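You operate a simulated robot arm through the tools that you are given. There is no shell and no other tool.

The job below is to be done with a simulated robot arm. You get a single attempt, and the scene is never put back.

TASK
Drain the air rig's water trap, then bring it back to 5 bar.
Fine: shut the feed and dump the air before you open the drain tap; tap and dump end shut, feed open.
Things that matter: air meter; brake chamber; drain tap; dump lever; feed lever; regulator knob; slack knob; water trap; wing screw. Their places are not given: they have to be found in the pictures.

Only the result counts: the job must be done as asked and must still hold three seconds after the hand-in. Knocking over, shifting, dropping, spilling or breaking anything else fails it.

THE ROBOT
A 5-joint arm with a two-finger parallel gripper, fixed in place. Base frame: the origin is at the foot of the arm, x ahead of it, y to its left, z up. Units: cm, degrees, N and s.
It reaches about 113.4 cm from its shoulder. Its first joint turns from -149.0 to 149.0 degrees. Payload 1.57 kg.
Tool frame: the origin (TCP) lies between the finger pads and is the grasp point; the fingertips stand 3 cm ahead of it; z points along the fingers, y is the line along which they close. The gripper opens to 11 cm. The fingers are 2.4 cm wide and 1.2 cm thick; the gripper's body (4.8 by 11.2 cm) begins 7.8 cm behind the TCP.
Orientation is that of the tool frame in the base frame, as [roll, pitch, yaw] about the fixed x, y, z axes, in that order (R = Rz(yaw) Ry(pitch) Rx(roll)). With the fingers straight down and closing along the base's y, the tool's x points along the base's -x, its y along +y and its z along -z.

THE INTERFACE
- The arm moves only by the tool send_rows. Its argument "series" is a list of rows, each an object of numbers (a shift or turn left out is 0, a gripper value left out holds the last): "rx", "ry", "rz": the turn, a rotation vector about the tool's x, y, z in units of 6 degrees (1.0 is 6 degrees); "dx", "dy", "dz": the shift along the tool's x, y, z in units of 40 mm (1.0 is 40 mm); "fingers": the finger opening in cm, from 0 to 11. In form: [{"rx": .., "ry": .., "rz": .., "dx": .., "dy": .., "dz": .., "fingers": ..}, ...]. A call has 1 to 20 rows; each row shifts and turns the commanded pose from where the row before left it, along the tool's axes as they then stand. A call with a number of a shift or a turn outside -1 to 1 is refused whole. Each row takes 0.2 s and may step no farther than 5 cm and 8.6 degrees from the row before; otherwise, or with a gripper value out of range, the whole call is refused. A pose out of reach is approached as far as the arm can. The call stops where the force on the tool passes 90 N (or 10 N more than at its start, if that is more) or the arm is blocked; 0.2 s more then pass. The fingers move at their own pace (about 15.3 cm/s each) and stop on an object; they squeeze with about 21 N. The grip force told is the motor's: it shows also when the fingers shut on nothing. Time passes only in rows, and 0.2 s behind the last, so rows that do not move let the fingers close. The reply holds the time, the measured pose of the TCP, the force on the tool along the base axes, the opening and the grip force, in the units named above and with some noise, with the torque about the TCP (base axes, N m) and any sound that the robot's microphone picked up.
- Cameras (640 x 400 px; columns grow to the right, rows downward): "scene" is fixed at [22.27, 64.94, 174]; the picture's right is [0.27, -0.96, 0.00], its down [-0.93, -0.26, -0.25] and it looks along [0.24, 0.07, -0.97] (base axes); focal length 312 px, centre (320, 200). "wrist" rides on the gripper at [7, 1.6, -14.1] in the tool frame; the picture's right is [-0.23, 0.97, 0.00], its down [-0.86, -0.20, -0.48] and it looks along [-0.47, -0.11, 0.88] (tool axes); focal length 222 px, centre (320, 200).
- grab_frame(camera): a new picture of that camera. The clock stands still meanwhile.
- move_column(by): slides the trunk up (or, below 0, down) by that many cm; the arm rides with it, the base frame stays. It gives what a move gives, with no picture.
- pixel_to_xyz(camera, pixels): for up to 12 pixels [column, row] of the newest picture of that camera ("zoom" is the newest enlarged one), the place [x, y, z] in the base frame of the surface seen there, good to about 0.2 cm, but the place of the scene camera against the robot may be out by one fixed shift of up to 1.8 cm in any direction. The clock stands still meanwhile.
- close_up(camera, box): a new picture of the part [left, top, right, bottom] of that camera's present view, enlarged. The clock stands still meanwhile.
- hand_in(): hands the job in; it is judged then, once.

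Leave the gripper open and the arm clear of the work at the hand-in unless told otherwise.

The tools are called as a command line: name --argument value ..., lists and objects as JSON in quotes. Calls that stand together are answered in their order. send_rows: Moves the arm, as the interface text tells. Its arguments: {"type":"object","properties":{"series":{"type":"array"}},"required":["series"]} The other tools are called the same way: move_column (by) slides the trunk up or down; grab_frame (camera) takes a picture; pixel_to_xyz (camera, pixels) gives the place of the surface under pixels of a picture; close_up (camera, box) takes an enlarged picture of a part of a camera's view; hand_in () hands the job in.

At the start:

```text
t: 0.0
eef_pos: [40.6, 42.91, 122.3]
ee_rot: [-180.0, -0.1, -179.9]
wrist_force: [-0.8, -0.5, -0.4]
moment: [0.01, -0.03, -0.02]
width: 10.99
grasp_force: 0.2
trunk travel left (down, up): [-95.7, 1.3]
```

scene: 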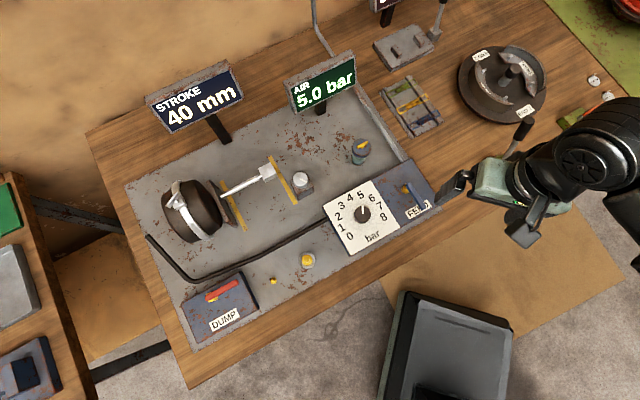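
wrist: 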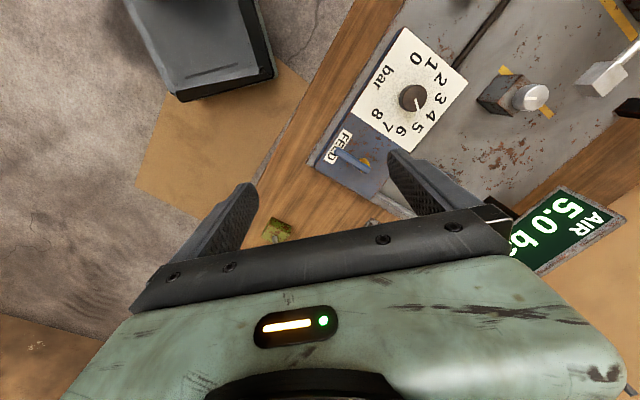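

I see the rig on the bench: STROKE 40 mm sign, AIR 5.0 bar sign, regulator dial near (362,213), the FEED lever near (412,195), the DUMP lever near (222,300). First I take enlarged pictures to tell the parts apart.

close_up --camera "scene" --box '[140, 220, 340, 345]'

close_up --camera "scene" --box '[280, 120, 480, 245]'

close_up --camera "scene" --box '[140, 120, 340, 245]'

```text
3.20 times, centred on (240, 282) of scene
```

zoom: 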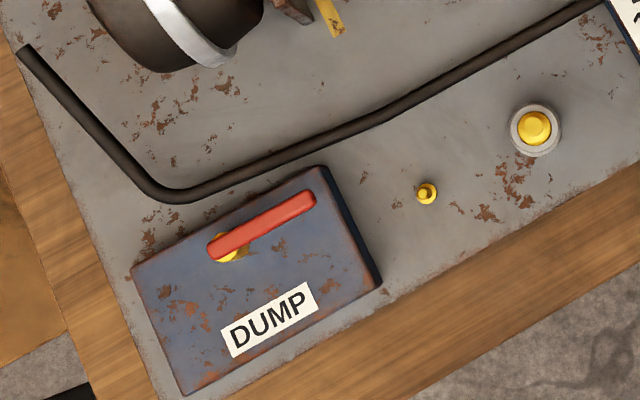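

```text
3.20 times, centred on (380, 182) of scene
```

zoom: 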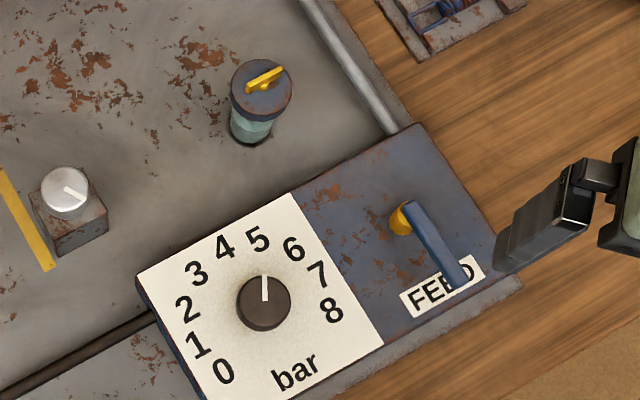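

```text
3.20 times, centred on (240, 182) of scene
```

zoom: 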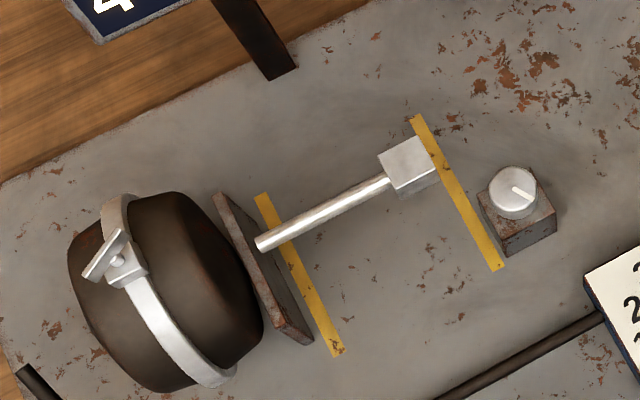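

The trap looks like the blue-capped glass with a yellow handle near (360,150). FEED lever (blue) lies along its pointing-to-label direction; DUMP lever (red) runs parallel to the box. I measure places in the scene picture.

grab_frame --camera "scene"

grab_frame --camera "wrist"

close_up --camera "wrist" --box '[300, 20, 560, 220]'

pixel_to_xyz --camera "scene" --pixels '[[362, 213], [405, 186], [424, 208], [361, 145], [360, 160], [210, 298], [236, 284], [273, 281], [307, 260], [301, 179], [340, 120], [430, 180]]'

```text
taken
```

scene: 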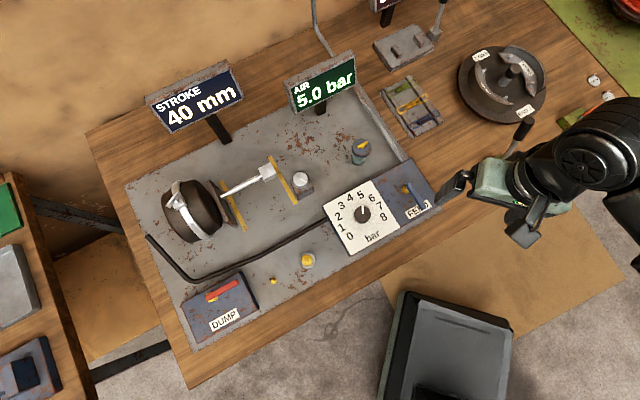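

```text
taken
```

wrist: 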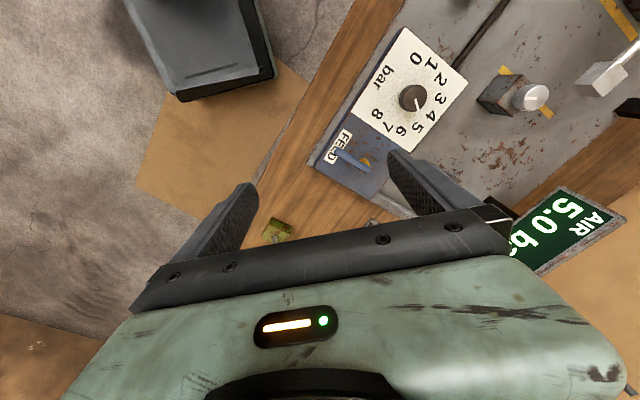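

```text
2.00 times, centred on (430, 120) of wrist
```

zoom: 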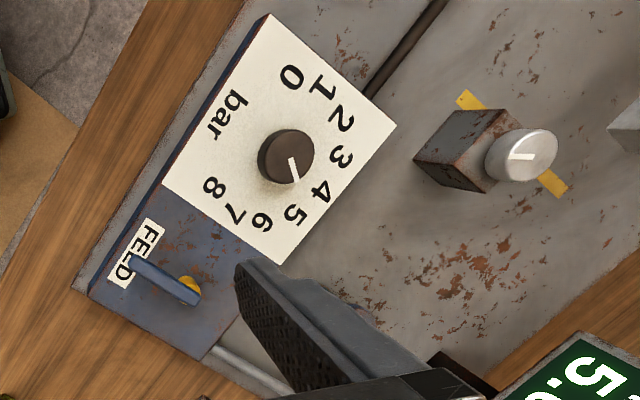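

```text
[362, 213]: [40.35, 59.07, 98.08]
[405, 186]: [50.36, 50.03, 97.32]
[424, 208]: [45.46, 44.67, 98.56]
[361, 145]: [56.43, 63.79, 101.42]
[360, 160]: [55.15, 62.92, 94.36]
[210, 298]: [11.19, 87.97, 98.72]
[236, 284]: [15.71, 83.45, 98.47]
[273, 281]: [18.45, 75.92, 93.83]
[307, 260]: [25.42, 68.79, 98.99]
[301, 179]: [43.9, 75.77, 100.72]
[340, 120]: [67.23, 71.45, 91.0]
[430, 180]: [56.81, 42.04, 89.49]
```

Bench is near z 89.5, the plate near z 91. Before moving I want heights of the tall things (signs, black handle at (522,130), drum, chamber) so that the arm stays clear.

pixel_to_xyz --camera "scene" --pixels '[[195, 75], [240, 75], [320, 60], [352, 65], [522, 128], [442, 5], [510, 75], [190, 195], [180, 200], [265, 172], [312, 20], [388, 15]]'

close_up --camera "scene" --box '[320, 120, 400, 170]'

close_up --camera "scene" --box '[260, 240, 340, 290]'

```text
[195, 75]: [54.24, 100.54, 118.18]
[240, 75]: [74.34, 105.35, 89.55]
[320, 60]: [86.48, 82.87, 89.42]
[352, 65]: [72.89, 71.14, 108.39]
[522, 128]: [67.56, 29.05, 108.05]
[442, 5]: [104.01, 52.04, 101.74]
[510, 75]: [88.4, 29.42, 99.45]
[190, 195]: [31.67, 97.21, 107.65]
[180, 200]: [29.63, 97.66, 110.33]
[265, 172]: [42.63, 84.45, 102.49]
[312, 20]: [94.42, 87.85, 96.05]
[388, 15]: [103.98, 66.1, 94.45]
```

```text
8.00 times, centred on (360, 145) of scene
```

zoom: 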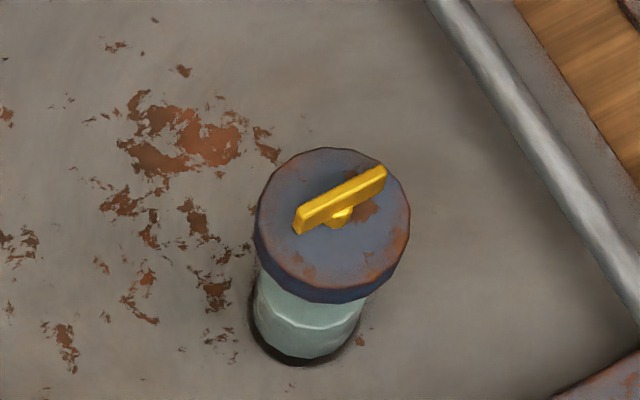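

```text
8.00 times, centred on (300, 265) of scene
```

zoom: 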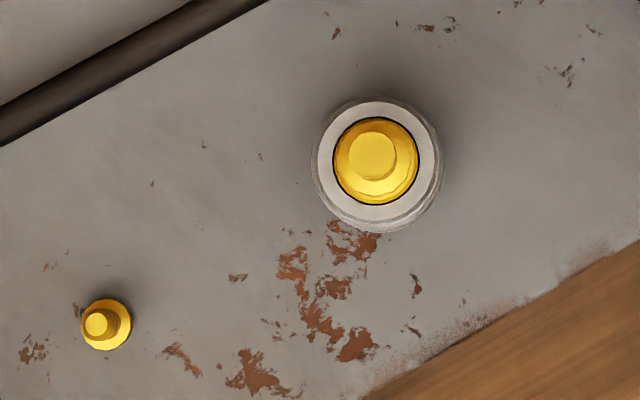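

The tap is the yellow wing handle on the blue cap; the other yellow items (white-ringed post and small nipple) look like unrelated fittings. Now I measure the feed lever and dial in the wrist picture (feed lever ends at about (337,150) and (366,163), dial knob at (414,98)) to learn the scene camera's shift.

pixel_to_xyz --camera "wrist" --pixels '[[412, 98], [338, 151], [352, 158], [364, 162], [367, 161], [350, 180], [375, 150], [390, 60], [417, 103], [528, 97]]'

pixel_to_xyz --camera "scene" --pixels '[[362, 213], [362, 216], [345, 240], [400, 200], [424, 208], [418, 200], [412, 192], [406, 184], [403, 189], [301, 179], [303, 182], [240, 310]]'

```text
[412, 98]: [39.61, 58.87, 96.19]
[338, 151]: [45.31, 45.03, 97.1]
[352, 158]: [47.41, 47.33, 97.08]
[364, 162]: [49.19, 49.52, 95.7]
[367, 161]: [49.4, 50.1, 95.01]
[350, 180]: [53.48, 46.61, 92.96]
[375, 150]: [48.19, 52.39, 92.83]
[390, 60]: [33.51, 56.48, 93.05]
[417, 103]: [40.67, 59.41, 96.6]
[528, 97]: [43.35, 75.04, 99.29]
```

```text
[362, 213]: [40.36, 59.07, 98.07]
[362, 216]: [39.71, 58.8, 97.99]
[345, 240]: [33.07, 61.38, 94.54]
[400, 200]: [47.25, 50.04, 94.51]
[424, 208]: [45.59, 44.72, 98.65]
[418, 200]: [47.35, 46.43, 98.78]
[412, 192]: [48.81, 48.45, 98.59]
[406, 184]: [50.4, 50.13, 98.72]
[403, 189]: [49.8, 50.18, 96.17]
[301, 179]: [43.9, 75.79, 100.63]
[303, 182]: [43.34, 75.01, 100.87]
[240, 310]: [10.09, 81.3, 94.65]
```

Wrist camera gives box top z≈92.95, feed lever top z≈97.1 (scene reads about 1.5 higher). Next I move the arm at height to above the trap, about (54,61.5), to measure trap tap and feed lever from close by.

send_rows --series '[{"dx": -0.56, "dy": 0.78, "dz": 0.3}, {"dx": -0.56, "dy": 0.78, "dz": 0.3}, {"dx": -0.56, "dy": 0.78, "dz": 0.3}, {"dx": -0.56, "dy": 0.78, "dz": 0.3}, {"dx": -0.56, "dy": 0.78, "dz": 0.3}, {"dx": -0.56, "dy": 0.78, "dz": 0.3}, {}]'

grab_frame --camera "wrist"

grab_frame --camera "scene"

```text
t: 1.6
eef_pos: [54.03, 61.39, 122.45]
ee_rot: [-180.0, 0.0, 180.0]
wrist_force: [0.6, -1.0, 0.7]
moment: [0.02, 0.01, -0.03]
width: 11.02
grasp_force: 0.0
out of reach, approached as far as the arm can: row 1, 2, 3, 4, 5, 6
trunk travel left (down, up): [-95.7, 1.3]
```

```text
taken
```

wrist: 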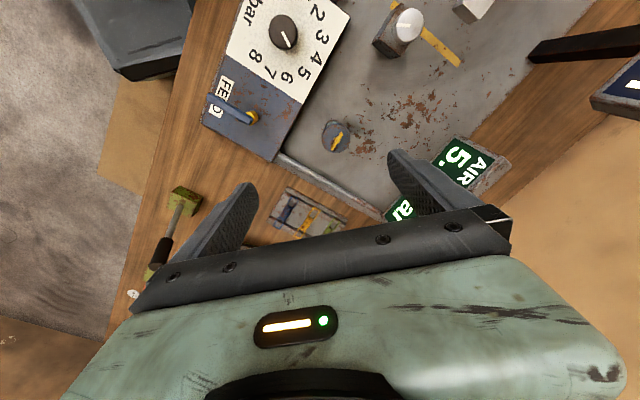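

```text
taken
```

scene: 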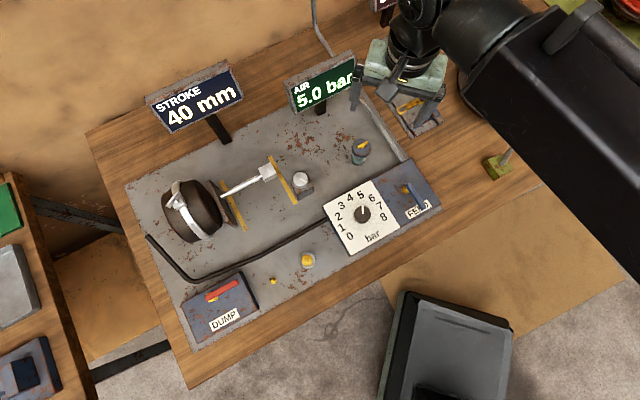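

The arm says it can't go lower with the trunk this high (z held at 122.45), so the trunk must come down. First I measure trap tap ends (330,147)/(343,130), cap, feed lever and sign from this wrist view.

close_up --camera "wrist" --box '[180, 60, 400, 200]'

pixel_to_xyz --camera "wrist" --pixels '[[336, 139], [329, 130], [342, 146], [283, 32], [214, 97], [235, 108], [250, 117], [254, 117], [460, 150], [510, 145], [190, 195], [170, 230]]'

```text
2.86 times, centred on (290, 130) of wrist
```

zoom: 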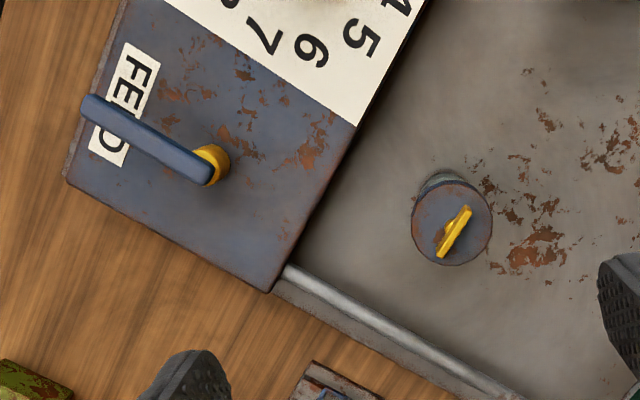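

```text
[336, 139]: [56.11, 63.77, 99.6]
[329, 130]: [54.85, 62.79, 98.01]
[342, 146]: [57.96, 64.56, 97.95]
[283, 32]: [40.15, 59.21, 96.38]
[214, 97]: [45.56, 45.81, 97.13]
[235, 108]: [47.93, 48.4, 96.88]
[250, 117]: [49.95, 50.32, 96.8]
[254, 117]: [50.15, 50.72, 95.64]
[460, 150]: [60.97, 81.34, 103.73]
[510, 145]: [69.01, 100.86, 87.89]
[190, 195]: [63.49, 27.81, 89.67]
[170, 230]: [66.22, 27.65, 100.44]
```

Tap centre ≈ (56.1,63.8), top z≈99.6; feed pivot ≈ (50,50.5) with lever toward (45,45.3), top z≈97. I lower the trunk 14 cm (fingertips then at about z 105, still above all here), then look again.

move_column --by -14

grab_frame --camera "wrist"

grab_frame --camera "scene"

```text
t: 3.3
eef_pos: [54.01, 61.46, 108.36]
ee_rot: [179.9, 0.0, 180.0]
wrist_force: [-1.0, 0.4, 0.7]
moment: [-0.02, -0.02, 0.0]
width: 11.01
grasp_force: 0.1
trunk travel left (down, up): [-81.7, 15.3]
```

```text
taken
```

wrist: 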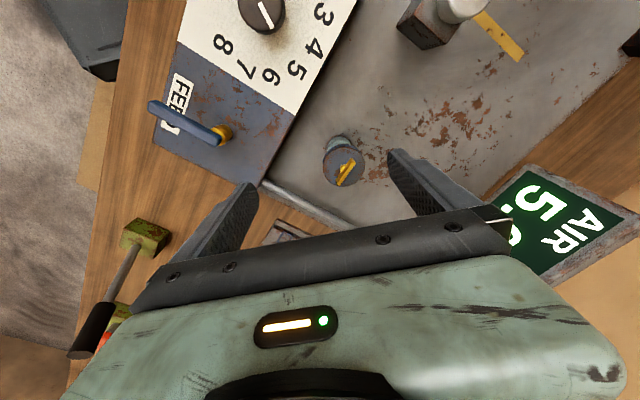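

```text
taken
```

scene: 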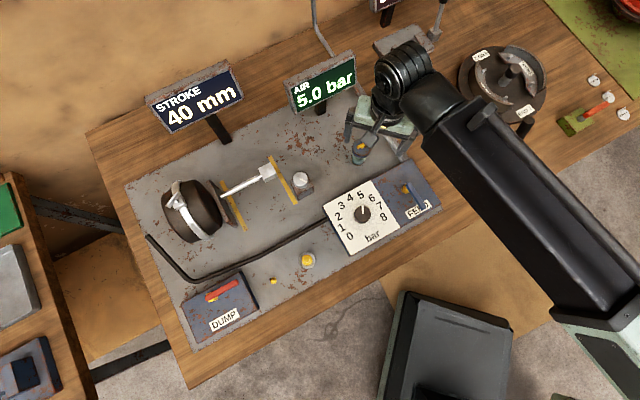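

Trunk is lowered, nothing touched. I enlarge the tap and the feed lever in this nearer view and measure both.

close_up --camera "wrist" --box '[300, 120, 390, 200]'

close_up --camera "wrist" --box '[130, 60, 290, 190]'

pixel_to_xyz --camera "wrist" --pixels '[[151, 103], [170, 112], [190, 123], [210, 134], [219, 139], [227, 134], [340, 180], [346, 172], [352, 163], [334, 168], [355, 170], [337, 150]]'

```text
5.00 times, centred on (345, 160) of wrist
```

zoom: 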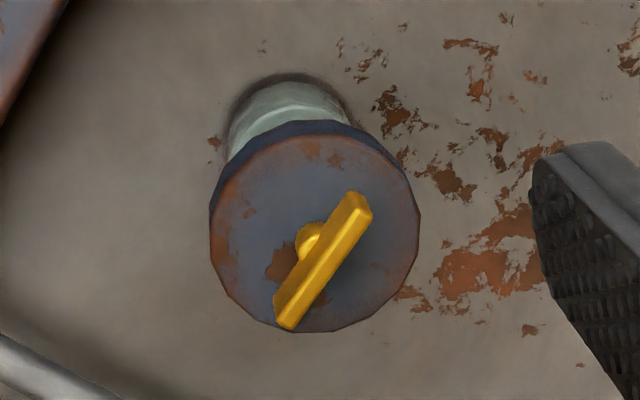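

```text
3.08 times, centred on (210, 125) of wrist
```

zoom: 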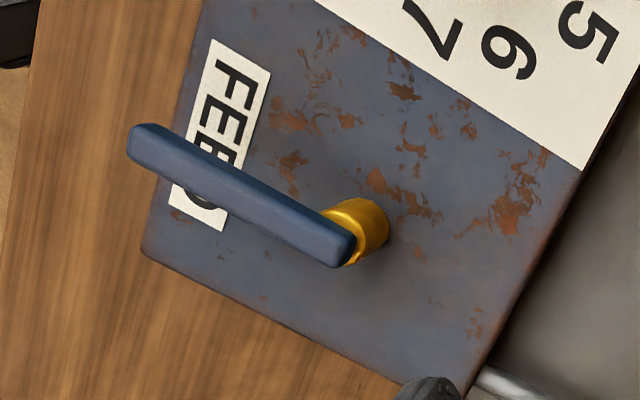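

```text
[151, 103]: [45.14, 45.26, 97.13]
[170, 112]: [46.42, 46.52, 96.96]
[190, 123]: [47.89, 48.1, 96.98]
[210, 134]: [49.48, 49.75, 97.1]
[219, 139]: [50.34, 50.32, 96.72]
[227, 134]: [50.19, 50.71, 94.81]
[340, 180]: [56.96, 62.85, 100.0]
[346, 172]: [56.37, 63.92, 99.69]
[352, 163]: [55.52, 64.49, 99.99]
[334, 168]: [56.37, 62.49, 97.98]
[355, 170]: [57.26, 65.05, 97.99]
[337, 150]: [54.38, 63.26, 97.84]
```

Feed lever runs from pivot ≈ (49.8,50.0) towards (-0.717,-0.698), top z≈97.0. I go above its handle at about (46.3,46.6), spin the tool −44° about its axis so the fingers will straddle the lever, and narrow the fingers to 3.2 cm.

send_rows --series '[{"dx": 0.385, "dy": -0.743}, {"dx": 0.385, "dy": -0.743}, {"dx": 0.385, "dy": -0.743}, {"dx": 0.385, "dy": -0.743}, {"dx": 0.385, "dy": -0.743}, {"rz": -0.92}, {"rz": -0.92}, {"rz": -0.92}, {"rz": -0.92}, {"rz": -0.92}, {"rz": -0.92}, {"rz": -0.92}, {"rz": -0.92}, {"fingers": 3.2}, {}, {}]'

grab_frame --camera "wrist"

grab_frame --camera "scene"

```text
t: 6.7
eef_pos: [46.43, 46.63, 108.32]
ee_rot: [180.0, 0.0, -135.8]
wrist_force: [0.6, 0.5, 0.3]
moment: [-0.01, 0.01, 0.02]
width: 3.19
grasp_force: 0.0
trunk travel left (down, up): [-81.7, 15.3]
```

```text
taken
```

wrist: 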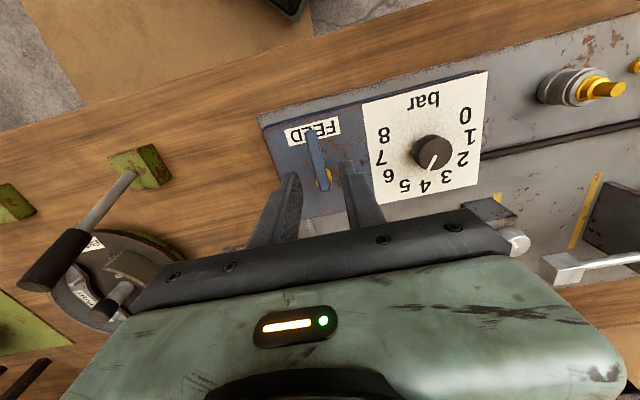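

```text
taken
```

scene: 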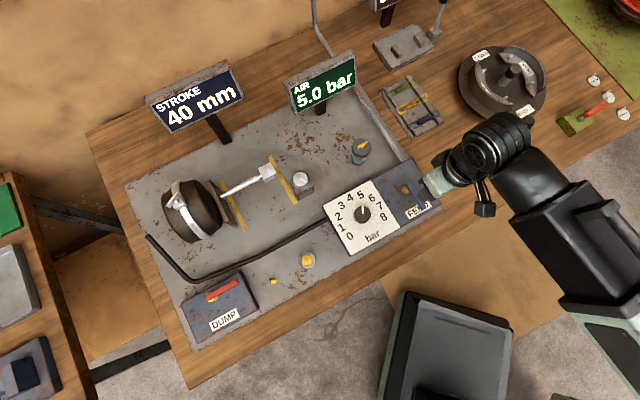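

The lever (wrist pixels (311,132)–(325,185)) lies centrally between the fingers. I lower the tool about 10.2 cm so the fingertips stand either side of it at z≈95.

send_rows --series '[{"dz": 0.64}, {"dz": 0.64}, {"dz": 0.64}, {"dz": 0.64}, {}]'

grab_frame --camera "wrist"

```text
t: 7.9
eef_pos: [46.41, 46.7, 108.37]
ee_rot: [-180.0, 0.0, -135.8]
wrist_force: [-0.3, -1.1, -1.3]
moment: [0.0, -0.01, -0.02]
width: 3.22
grasp_force: 0.0
out of reach, approached as far as the arm can: row 1, 2, 3, 4
trunk travel left (down, up): [-81.7, 15.3]
```

```text
taken
```

wrist: 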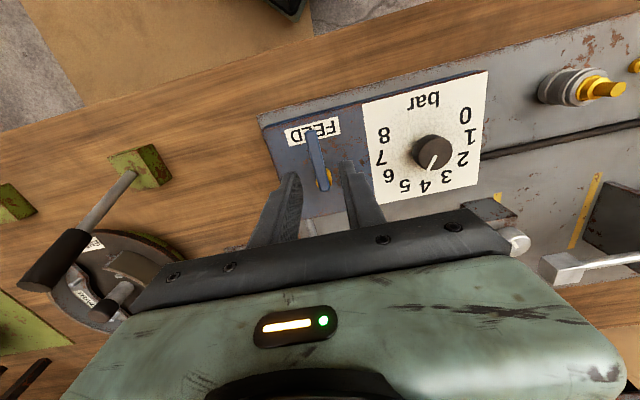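

The arm itself cannot go lower than the trunk allows (z stays 108.4), so height must come from the column. I lower it by 7 cm first and look.

move_column --by -7

grab_frame --camera "wrist"

grab_frame --camera "scene"

```text
t: 8.9
eef_pos: [46.38, 46.65, 101.48]
ee_rot: [-180.0, 0.0, -135.8]
wrist_force: [-0.5, 0.3, -0.5]
moment: [-0.01, 0.0, 0.04]
width: 3.18
grasp_force: 0.0
trunk travel left (down, up): [-74.7, 22.3]
```

```text
taken
```

wrist: 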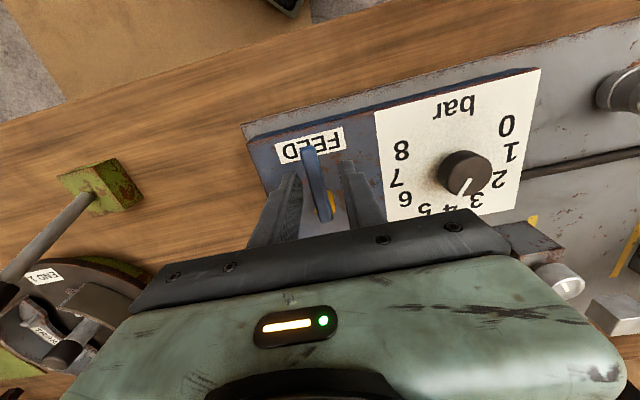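

```text
taken
```

scene: 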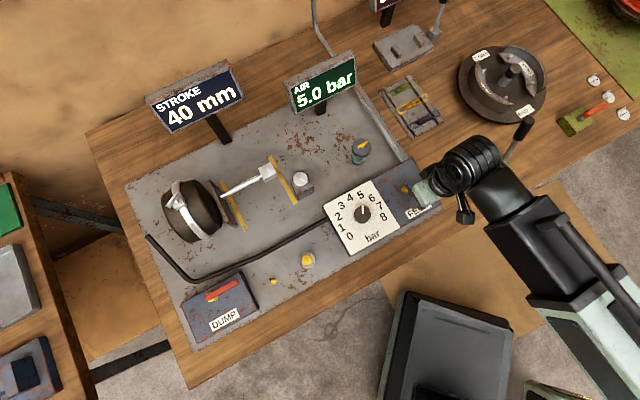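

Lever is still centred between the fingers (lever pixels (305,150)–(325,215)). I lower the last 3.4 cm, to TCP z≈98.1.

move_column --by -3.4

grab_frame --camera "wrist"

```text
t: 9.7
eef_pos: [46.35, 46.64, 98.03]
ee_rot: [180.0, 0.1, -135.8]
wrist_force: [-0.1, 0.8, 0.5]
moment: [0.02, -0.02, 0.0]
width: 3.21
grasp_force: 0.0
trunk travel left (down, up): [-71.3, 25.7]
```

```text
taken
```

wrist: 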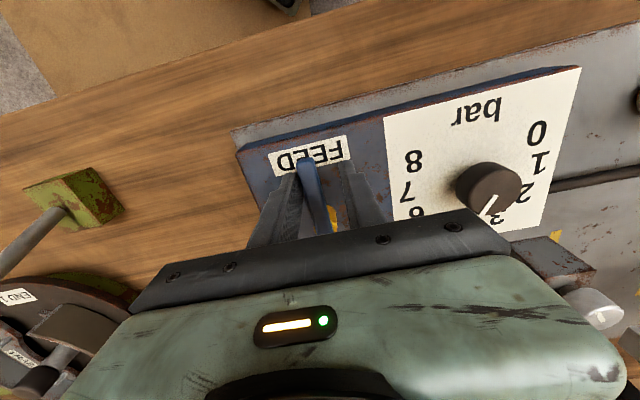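

Fingers straddle the feed lever. I now swing the tool about the pivot (49.8,50.0) counter-clockwise (lever tip towards the plate's right end, as the dump lever lies), first 24° only, watching the force.

send_rows --series '[{"rz": -1, "dx": -0.0066, "dy": -0.126}, {"rz": -1, "dx": -0.0066, "dy": -0.126}, {"rz": -1, "dx": -0.0066, "dy": -0.126}, {"rz": -1, "dx": -0.0066, "dy": -0.126}, {}]'

grab_frame --camera "wrist"

grab_frame --camera "scene"

```text
t: 10.9
eef_pos: [48.11, 45.53, 97.97]
ee_rot: [180.0, 0.0, -111.7]
wrist_force: [-0.6, 0.3, -0.2]
moment: [0.03, 0.02, 0.02]
width: 3.24
grasp_force: 0.9
trunk travel left (down, up): [-71.3, 25.7]
```

```text
taken
```

wrist: 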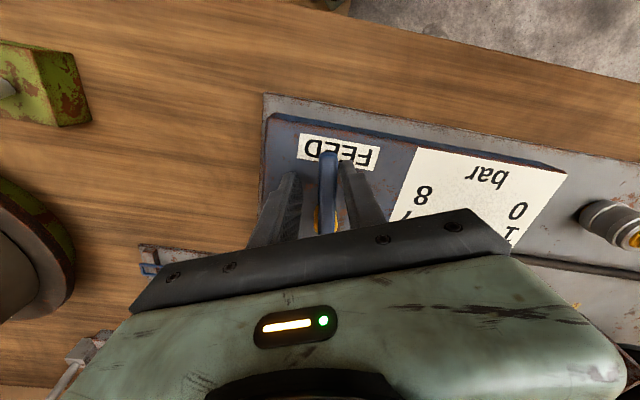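

```text
taken
```

scene: 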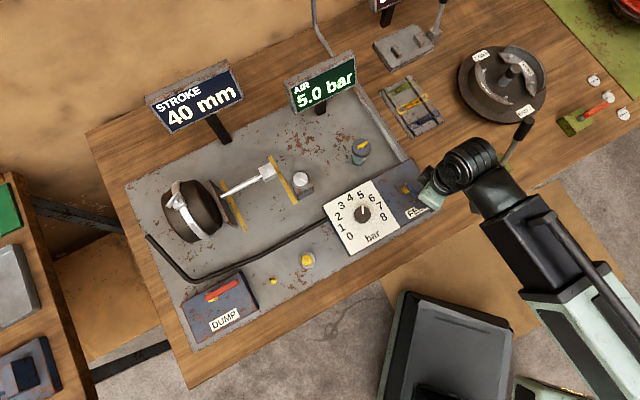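

Force stays near 0 and the lever has followed (it now lies over the "E" of FEED). I continue the swing by another 60° in small steps.

send_rows --series '[{"rz": -1, "dx": -0.0066, "dy": -0.126}, {"rz": -1, "dx": -0.0066, "dy": -0.126}, {"rz": -1, "dx": -0.0066, "dy": -0.126}, {"rz": -1, "dx": -0.0066, "dy": -0.126}, {"rz": -1, "dx": -0.0066, "dy": -0.126}, {"rz": -1, "dx": -0.0066, "dy": -0.126}, {"rz": -1, "dx": -0.0066, "dy": -0.126}, {"rz": -1, "dx": -0.0066, "dy": -0.126}, {"rz": -1, "dx": -0.0066, "dy": -0.126}, {"rz": -1, "dx": -0.0066, "dy": -0.126}, {}]'

grab_frame --camera "wrist"

grab_frame --camera "scene"

```text
t: 13.3
eef_pos: [52.77, 46.26, 97.93]
ee_rot: [180.0, 0.0, -51.8]
wrist_force: [-0.6, 0.1, -0.4]
moment: [-0.01, 0.03, 0.03]
width: 3.22
grasp_force: 0.1
trunk travel left (down, up): [-71.3, 25.7]
```

```text
taken
```

wrist: 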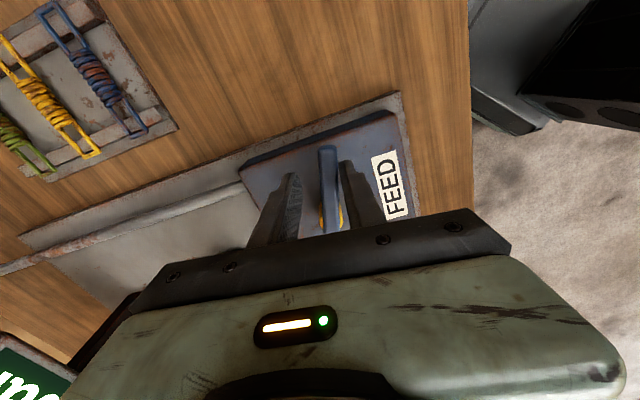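

```text
taken
```

scene: 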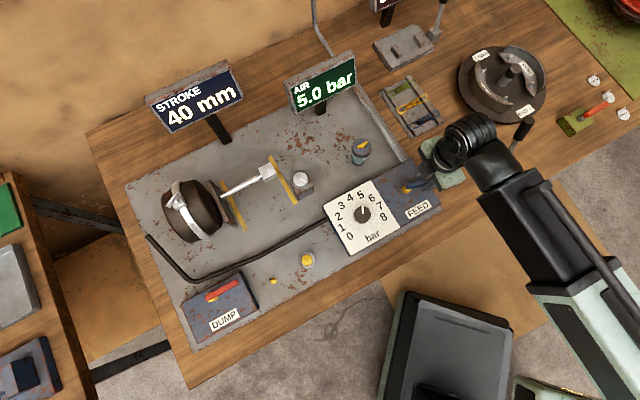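

Lever has turned by about 75–80°. I go on in small steps of 6°, two at a time, to feel for the end stop.

send_rows --series '[{"rz": -1, "dx": -0.0066, "dy": -0.126}, {"rz": -0.5, "dx": -0.0033, "dy": -0.063}, {}]'

close_up --camera "wrist" --box '[220, 80, 440, 240]'

close_up --camera "scene" --box '[340, 140, 460, 230]'

```text
t: 14.1
eef_pos: [53.26, 47.01, 98.0]
ee_rot: [-180.0, 0.0, -42.8]
wrist_force: [0.6, -0.5, -0.3]
moment: [-0.04, -0.04, 0.01]
width: 3.24
grasp_force: 0.2
trunk travel left (down, up): [-71.3, 25.7]
```

```text
2.50 times, centred on (330, 160) of wrist
```

zoom: 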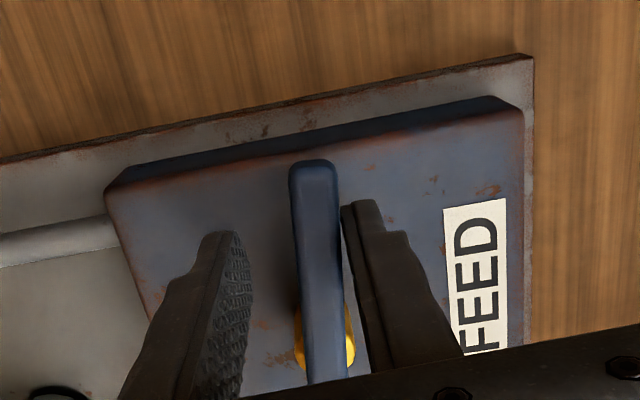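

```text
4.44 times, centred on (400, 185) of scene
```

zoom: 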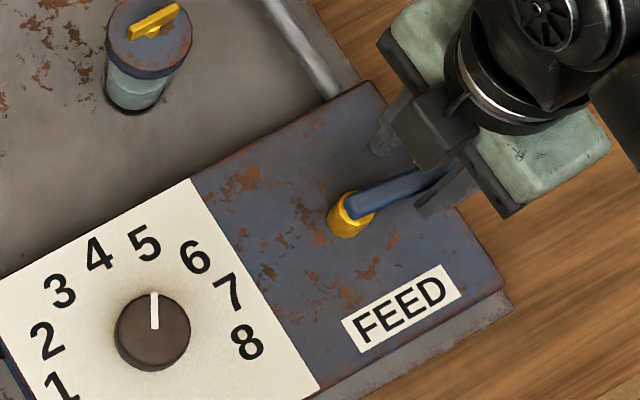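

The lever still lies about 10° short of parallel with the box edge (scene zoom slope 17° against about 28°). I continue by 6° + 4°.

send_rows --series '[{"rz": -1, "dx": -0.0066, "dy": -0.126}, {"rz": -0.6, "dx": -0.004, "dy": -0.076}, {}]'

close_up --camera "wrist" --box '[220, 80, 440, 240]'

close_up --camera "scene" --box '[340, 140, 460, 230]'

```text
t: 14.9
eef_pos: [53.7, 47.28, 98.11]
ee_rot: [180.0, 0.0, -33.2]
wrist_force: [-6.3, -4.0, -1.5]
moment: [0.0, 0.07, -0.14]
width: 3.82
grasp_force: 3.5
trunk travel left (down, up): [-71.3, 25.7]
```

```text
2.50 times, centred on (330, 160) of wrist
```

zoom: 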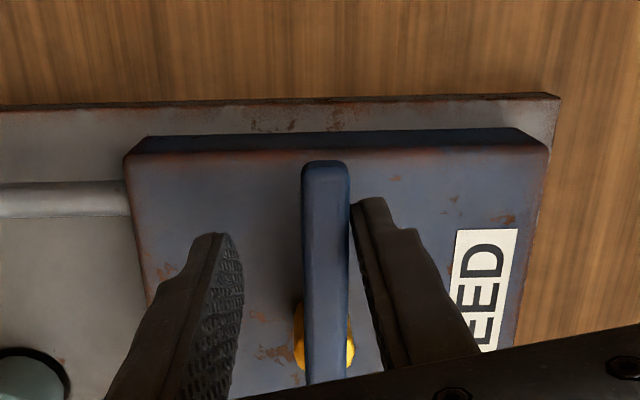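

```text
4.44 times, centred on (400, 185) of scene
```

zoom: 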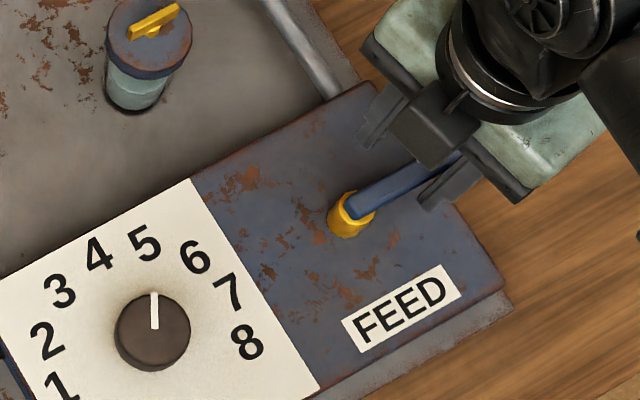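

The fingers were pushed slightly open (3.82 cm) with about 7 N: the lever has reached its stop, parallel with the box edge. Feed is shut. I ease back 10° to free the fingers, then raise the column.

send_rows --series '[{"rz": 0.6, "dx": -0.004, "dy": 0.076}, {"rz": 1.0, "dx": -0.0066, "dy": 0.126}, {}]'

move_column --by 14

grab_frame --camera "wrist"

grab_frame --camera "scene"

pixel_to_xyz --camera "scene" --pixels '[[205, 240], [190, 235], [168, 205], [215, 215], [195, 182], [180, 200], [170, 210], [210, 298], [222, 291], [236, 284], [212, 300], [185, 300]]'

```text
t: 15.7
eef_pos: [53.19, 46.77, 98.07]
ee_rot: [-180.0, 0.0, -43.0]
wrist_force: [-0.2, 0.2, -0.3]
moment: [-0.01, -0.01, 0.02]
width: 3.2
grasp_force: 0.1
trunk travel left (down, up): [-71.3, 25.7]
```

```text
t: 17.4
eef_pos: [53.25, 46.65, 111.96]
ee_rot: [180.0, 0.0, -42.8]
wrist_force: [0.2, -0.5, 0.8]
moment: [0.01, 0.0, -0.02]
width: 3.2
grasp_force: 0.1
trunk travel left (down, up): [-85.3, 11.7]
```

```text
taken
```

wrist: 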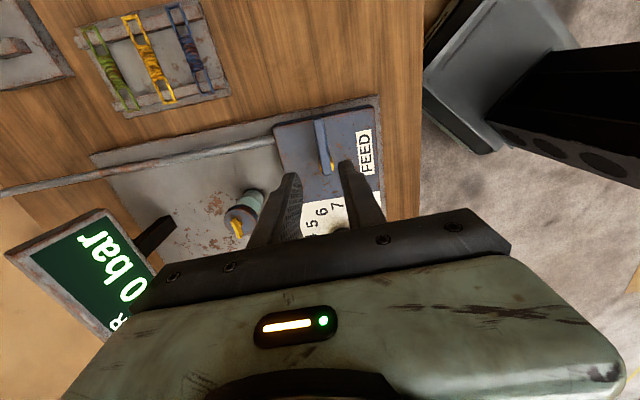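

```text
taken
```

scene: 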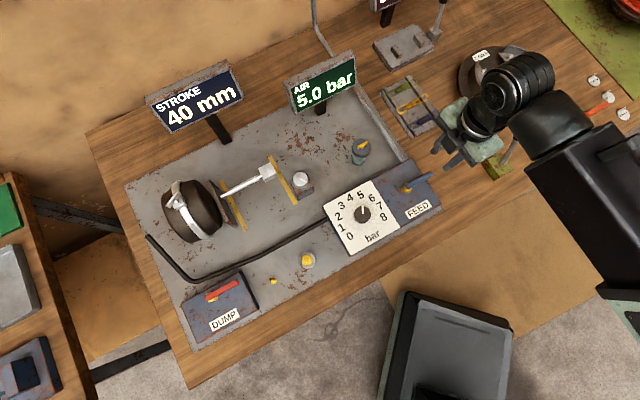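

```text
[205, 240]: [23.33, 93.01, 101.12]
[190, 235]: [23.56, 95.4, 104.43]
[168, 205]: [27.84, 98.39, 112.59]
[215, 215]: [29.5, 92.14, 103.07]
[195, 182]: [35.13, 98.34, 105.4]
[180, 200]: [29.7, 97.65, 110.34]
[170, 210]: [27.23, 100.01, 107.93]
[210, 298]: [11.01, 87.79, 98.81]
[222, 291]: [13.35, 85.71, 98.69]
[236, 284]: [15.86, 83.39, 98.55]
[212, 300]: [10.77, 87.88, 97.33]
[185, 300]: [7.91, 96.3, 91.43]
```

Feed lever now lies along the box edge, shut. Next the dump lever: scene picture puts it from about (10.5,87.5) to (15.4,83.1). I travel there at z 112, above everything on the path.

send_rows --series '[{"dx": -0.99, "dy": -0.014}, {"dx": -0.99, "dy": -0.014}, {"dx": -0.99, "dy": -0.014}, {"dx": -0.99, "dy": -0.014}, {"dx": -0.99, "dy": -0.014}, {"dx": -0.99, "dy": -0.014}, {"dx": -0.99, "dy": -0.014}, {"dx": -0.99, "dy": -0.014}, {"dx": -0.99, "dy": -0.014}, {"dx": -0.99, "dy": -0.014}, {"dx": -0.99, "dy": -0.014}, {"dx": -0.99, "dy": -0.014}, {"dx": -0.99, "dy": -0.014}, {"dx": -0.8, "dy": -0.014}, {"rz": 0.5}, {}]'

grab_frame --camera "wrist"

grab_frame --camera "scene"

```text
t: 20.8
eef_pos: [13.61, 84.47, 112.0]
ee_rot: [-179.9, 0.0, -45.9]
wrist_force: [-0.5, 0.1, -0.3]
moment: [0.03, -0.06, 0.01]
width: 3.21
grasp_force: 0.1
out of reach, approached as far as the arm can: row 1, 3, 5, 12
trunk travel left (down, up): [-85.3, 11.7]
```

```text
taken
```

wrist: 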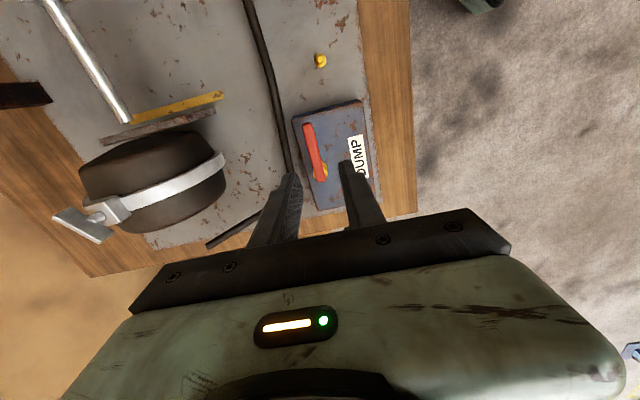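

```text
taken
```

scene: 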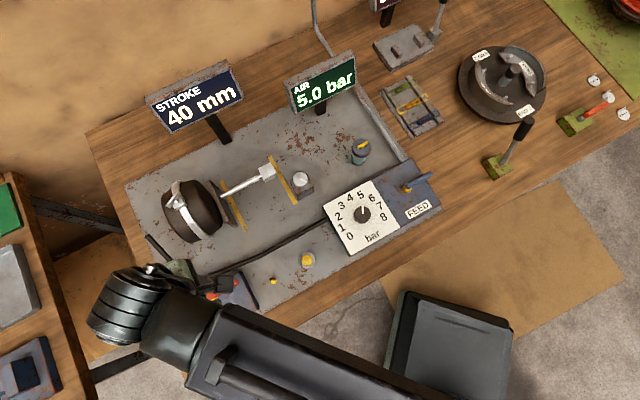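

Arrived. The red lever shows at wrist pixels (308,125)–(322,178). I enlarge it and measure.

close_up --camera "wrist" --box '[260, 80, 400, 220]'

pixel_to_xyz --camera "wrist" --pixels '[[308, 125], [311, 140], [314, 155], [318, 170], [320, 178], [326, 170], [340, 130], [330, 195], [285, 130], [225, 170], [215, 190], [75, 220]]'

```text
2.86 times, centred on (330, 150) of wrist
```

zoom: 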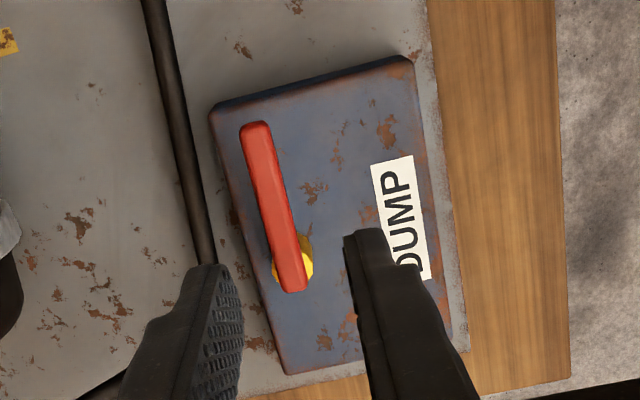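

```text
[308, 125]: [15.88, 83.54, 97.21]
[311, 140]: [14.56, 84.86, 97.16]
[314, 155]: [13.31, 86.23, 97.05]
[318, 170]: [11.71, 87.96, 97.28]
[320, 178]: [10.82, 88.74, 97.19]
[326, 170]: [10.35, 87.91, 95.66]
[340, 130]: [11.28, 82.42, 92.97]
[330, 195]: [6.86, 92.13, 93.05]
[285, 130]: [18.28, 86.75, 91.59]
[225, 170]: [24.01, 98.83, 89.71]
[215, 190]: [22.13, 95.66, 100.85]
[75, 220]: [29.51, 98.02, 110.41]
```

Dump lever: tip (15.9,83.5), pivot ≈ (11.2,88.4), top z≈97.2, box top 93. I shift to straddle it at (14.55,84.95), then lower the column 10.5 cm and check.

send_rows --series '[{"dx": 0.075, "dy": -0.254}, {}]'

move_column --by -10.5

grab_frame --camera "wrist"

close_up --camera "wrist" --box '[230, 100, 410, 240]'

```text
t: 21.4
eef_pos: [14.7, 84.92, 112.01]
ee_rot: [179.9, 0.0, -45.8]
wrist_force: [-0.1, 0.0, 0.3]
moment: [0.02, 0.01, -0.01]
width: 3.21
grasp_force: 0.0
trunk travel left (down, up): [-85.3, 11.7]
```

```text
t: 22.8
eef_pos: [14.62, 84.89, 101.58]
ee_rot: [-180.0, -0.1, -45.9]
wrist_force: [-0.5, 0.2, 0.2]
moment: [-0.02, 0.04, 0.0]
width: 3.18
grasp_force: 0.0
trunk travel left (down, up): [-74.8, 22.2]
```

```text
taken
```

wrist: 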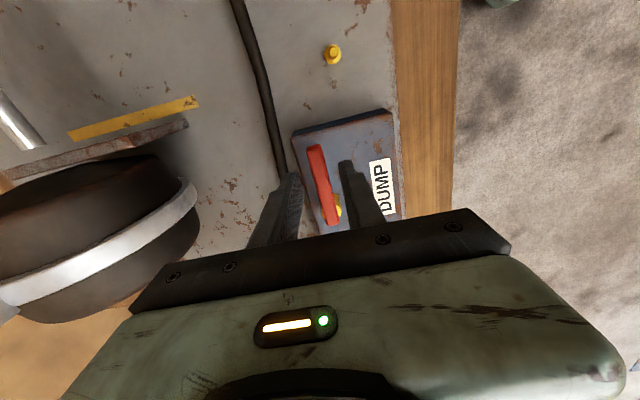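

```text
2.86 times, centred on (320, 170) of wrist
```

zoom: 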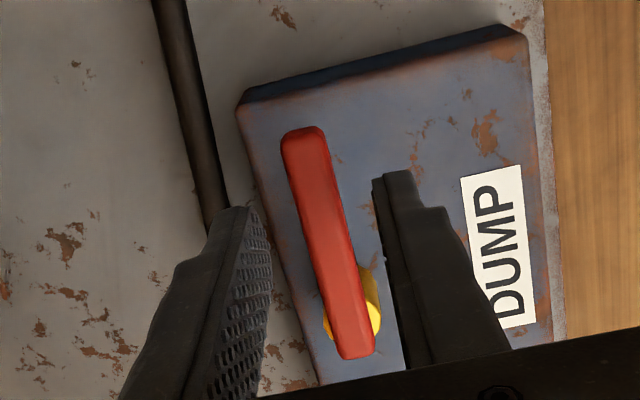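

The red lever is between the fingers, same relation as the feed lever had. I lower the last 3.5 cm.

move_column --by -3.5

close_up --camera "wrist" --box '[230, 100, 410, 240]'

```text
t: 23.6
eef_pos: [14.72, 84.88, 97.96]
ee_rot: [180.0, 0.0, -45.8]
wrist_force: [-0.2, 0.3, -0.6]
moment: [0.0, -0.02, -0.01]
width: 3.2
grasp_force: 0.2
trunk travel left (down, up): [-71.3, 25.7]
```

```text
2.86 times, centred on (320, 170) of wrist
```

zoom: 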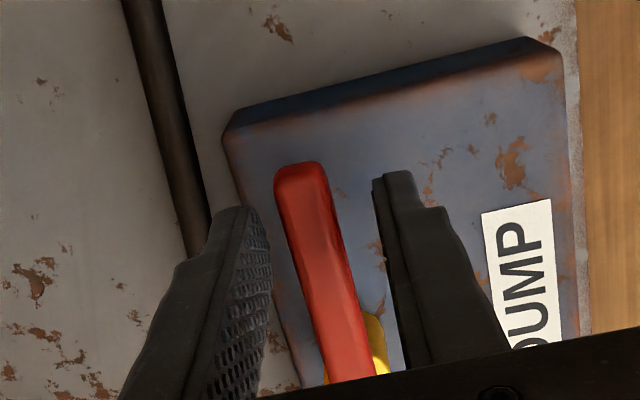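

Straddled with no contact force. I swing it clockwise (tip towards the DUMP label), first 30°, and check force and sound.

send_rows --series '[{"rz": 1, "dx": -0.0068, "dy": 0.128}, {"rz": 1, "dx": -0.0068, "dy": 0.128}, {"rz": 1, "dx": -0.0068, "dy": 0.128}, {"rz": 1, "dx": -0.0068, "dy": 0.128}, {"rz": 1, "dx": -0.0068, "dy": 0.128}, {}]'

grab_frame --camera "wrist"

grab_frame --camera "scene"

```text
t: 25.0
eef_pos: [12.49, 83.76, 98.13]
ee_rot: [-180.0, -0.1, -75.9]
wrist_force: [0.1, 0.2, 0.4]
moment: [0.02, 0.04, -0.04]
width: 3.2
grasp_force: 0.7
trunk travel left (down, up): [-71.3, 25.7]
```

```text
taken
```

wrist: 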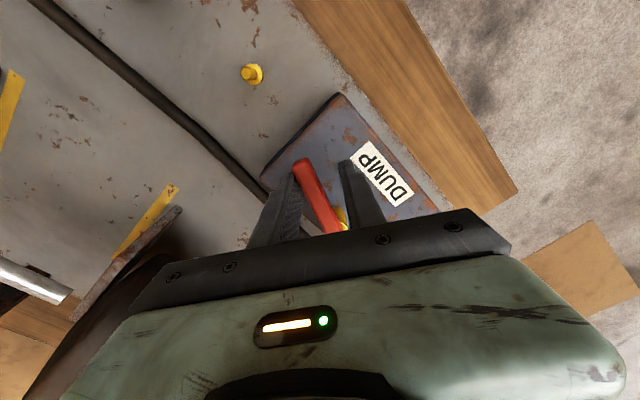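

```text
taken
```

scene: 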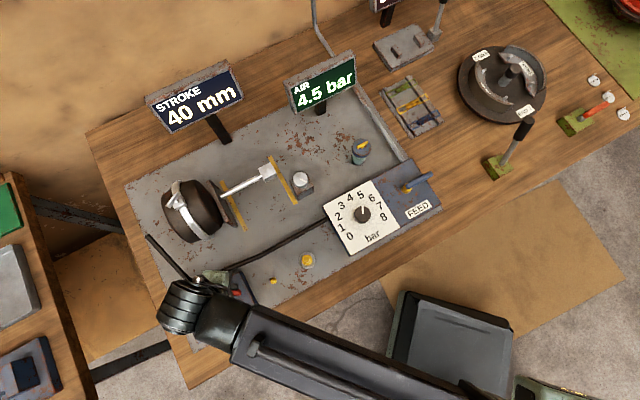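

The meter already reads 4.5 bar and falls, so the dump is opening. I continue the swing by 54°.

send_rows --series '[{"rz": 1, "dx": -0.0068, "dy": 0.128}, {"rz": 1, "dx": -0.0068, "dy": 0.128}, {"rz": 1, "dx": -0.0068, "dy": 0.128}, {"rz": 1, "dx": -0.0068, "dy": 0.128}, {"rz": 1, "dx": -0.0068, "dy": 0.128}, {"rz": 1, "dx": -0.0068, "dy": 0.128}, {"rz": 1, "dx": -0.0068, "dy": 0.128}, {"rz": 1, "dx": -0.0068, "dy": 0.128}, {"rz": 1, "dx": -0.0068, "dy": 0.128}, {}]'

grab_frame --camera "wrist"

grab_frame --camera "scene"

```text
t: 27.2
eef_pos: [8.25, 84.68, 98.01]
ee_rot: [-179.9, 0.1, -129.9]
wrist_force: [0.1, 0.6, 0.0]
moment: [-0.02, 0.01, -0.03]
width: 3.24
grasp_force: 0.2
trunk travel left (down, up): [-71.3, 25.7]
```

```text
taken
```

wrist: 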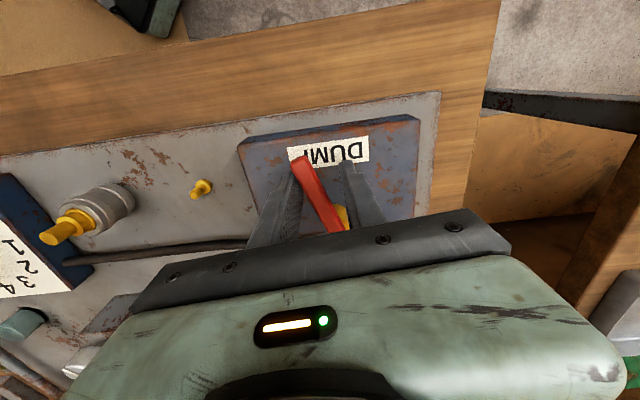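

```text
taken
```

scene: 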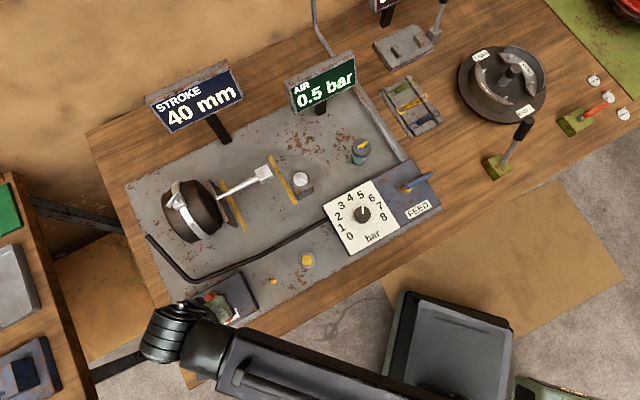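

Air down to 0.5 bar. I bring the lever to its full-open stop with 6° + 6° + 4° more.

send_rows --series '[{"rz": 1, "dx": -0.0068, "dy": 0.128}, {"rz": 1, "dx": -0.0068, "dy": 0.128}, {"rz": 0.6, "dx": -0.004, "dy": 0.077}, {}]'

grab_frame --camera "wrist"

grab_frame --camera "scene"

```text
t: 28.2
eef_pos: [7.34, 85.7, 97.98]
ee_rot: [180.0, 0.0, -145.5]
wrist_force: [0.2, 0.4, -0.3]
moment: [0.01, -0.01, 0.02]
width: 3.24
grasp_force: 0.5
trunk travel left (down, up): [-71.3, 25.7]
```

```text
taken
```

wrist: 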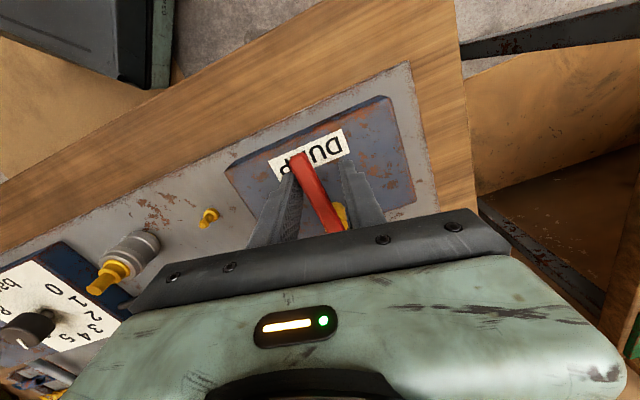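

```text
taken
```

scene: 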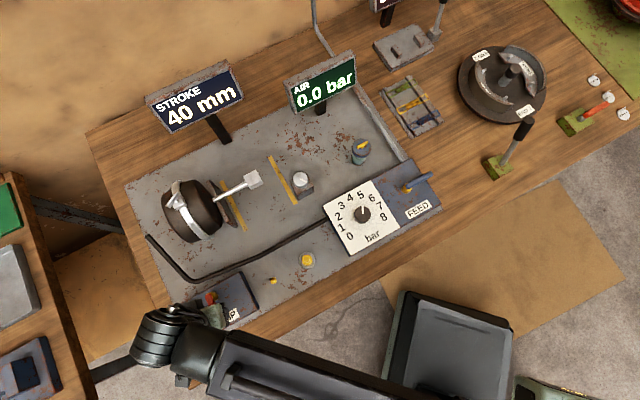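

Air reads 0.0 bar and the push rod has gone back. I ease the fingers off the dump lever (10° back) and raise the column 14 cm.

send_rows --series '[{"rz": -0.6, "dx": -0.004, "dy": -0.077}, {"rz": -1, "dx": -0.0068, "dy": -0.128}, {}]'

move_column --by 14

grab_frame --camera "wrist"

close_up --camera "wrist" --box '[230, 60, 410, 220]'

```text
t: 29.0
eef_pos: [7.65, 85.02, 98.0]
ee_rot: [180.0, 0.1, -135.7]
wrist_force: [-0.1, -0.3, -0.8]
moment: [0.02, 0.02, -0.04]
width: 3.19
grasp_force: 0.1
trunk travel left (down, up): [-71.3, 25.7]
```

```text
t: 30.6
eef_pos: [7.68, 84.93, 112.05]
ee_rot: [-180.0, 0.1, -135.8]
wrist_force: [0.4, -0.2, 0.4]
moment: [0.01, -0.02, -0.02]
width: 3.19
grasp_force: 0.0
trunk travel left (down, up): [-85.3, 11.7]
```

```text
taken
```

wrist: 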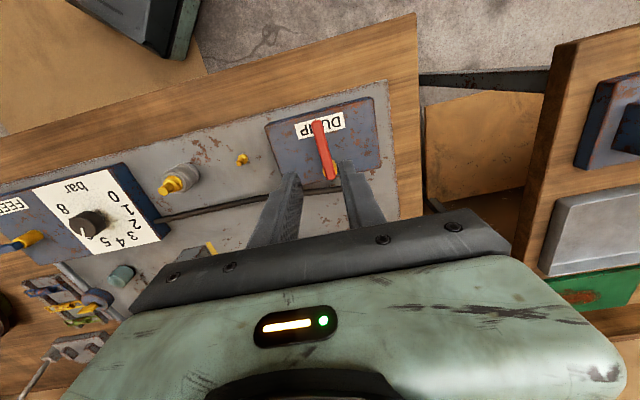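

```text
2.50 times, centred on (320, 140) of wrist
```

zoom: 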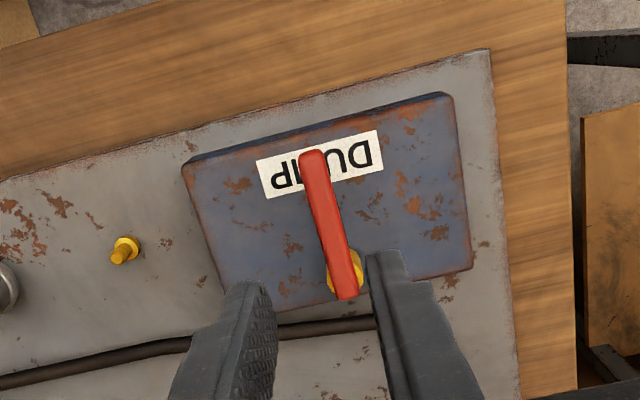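

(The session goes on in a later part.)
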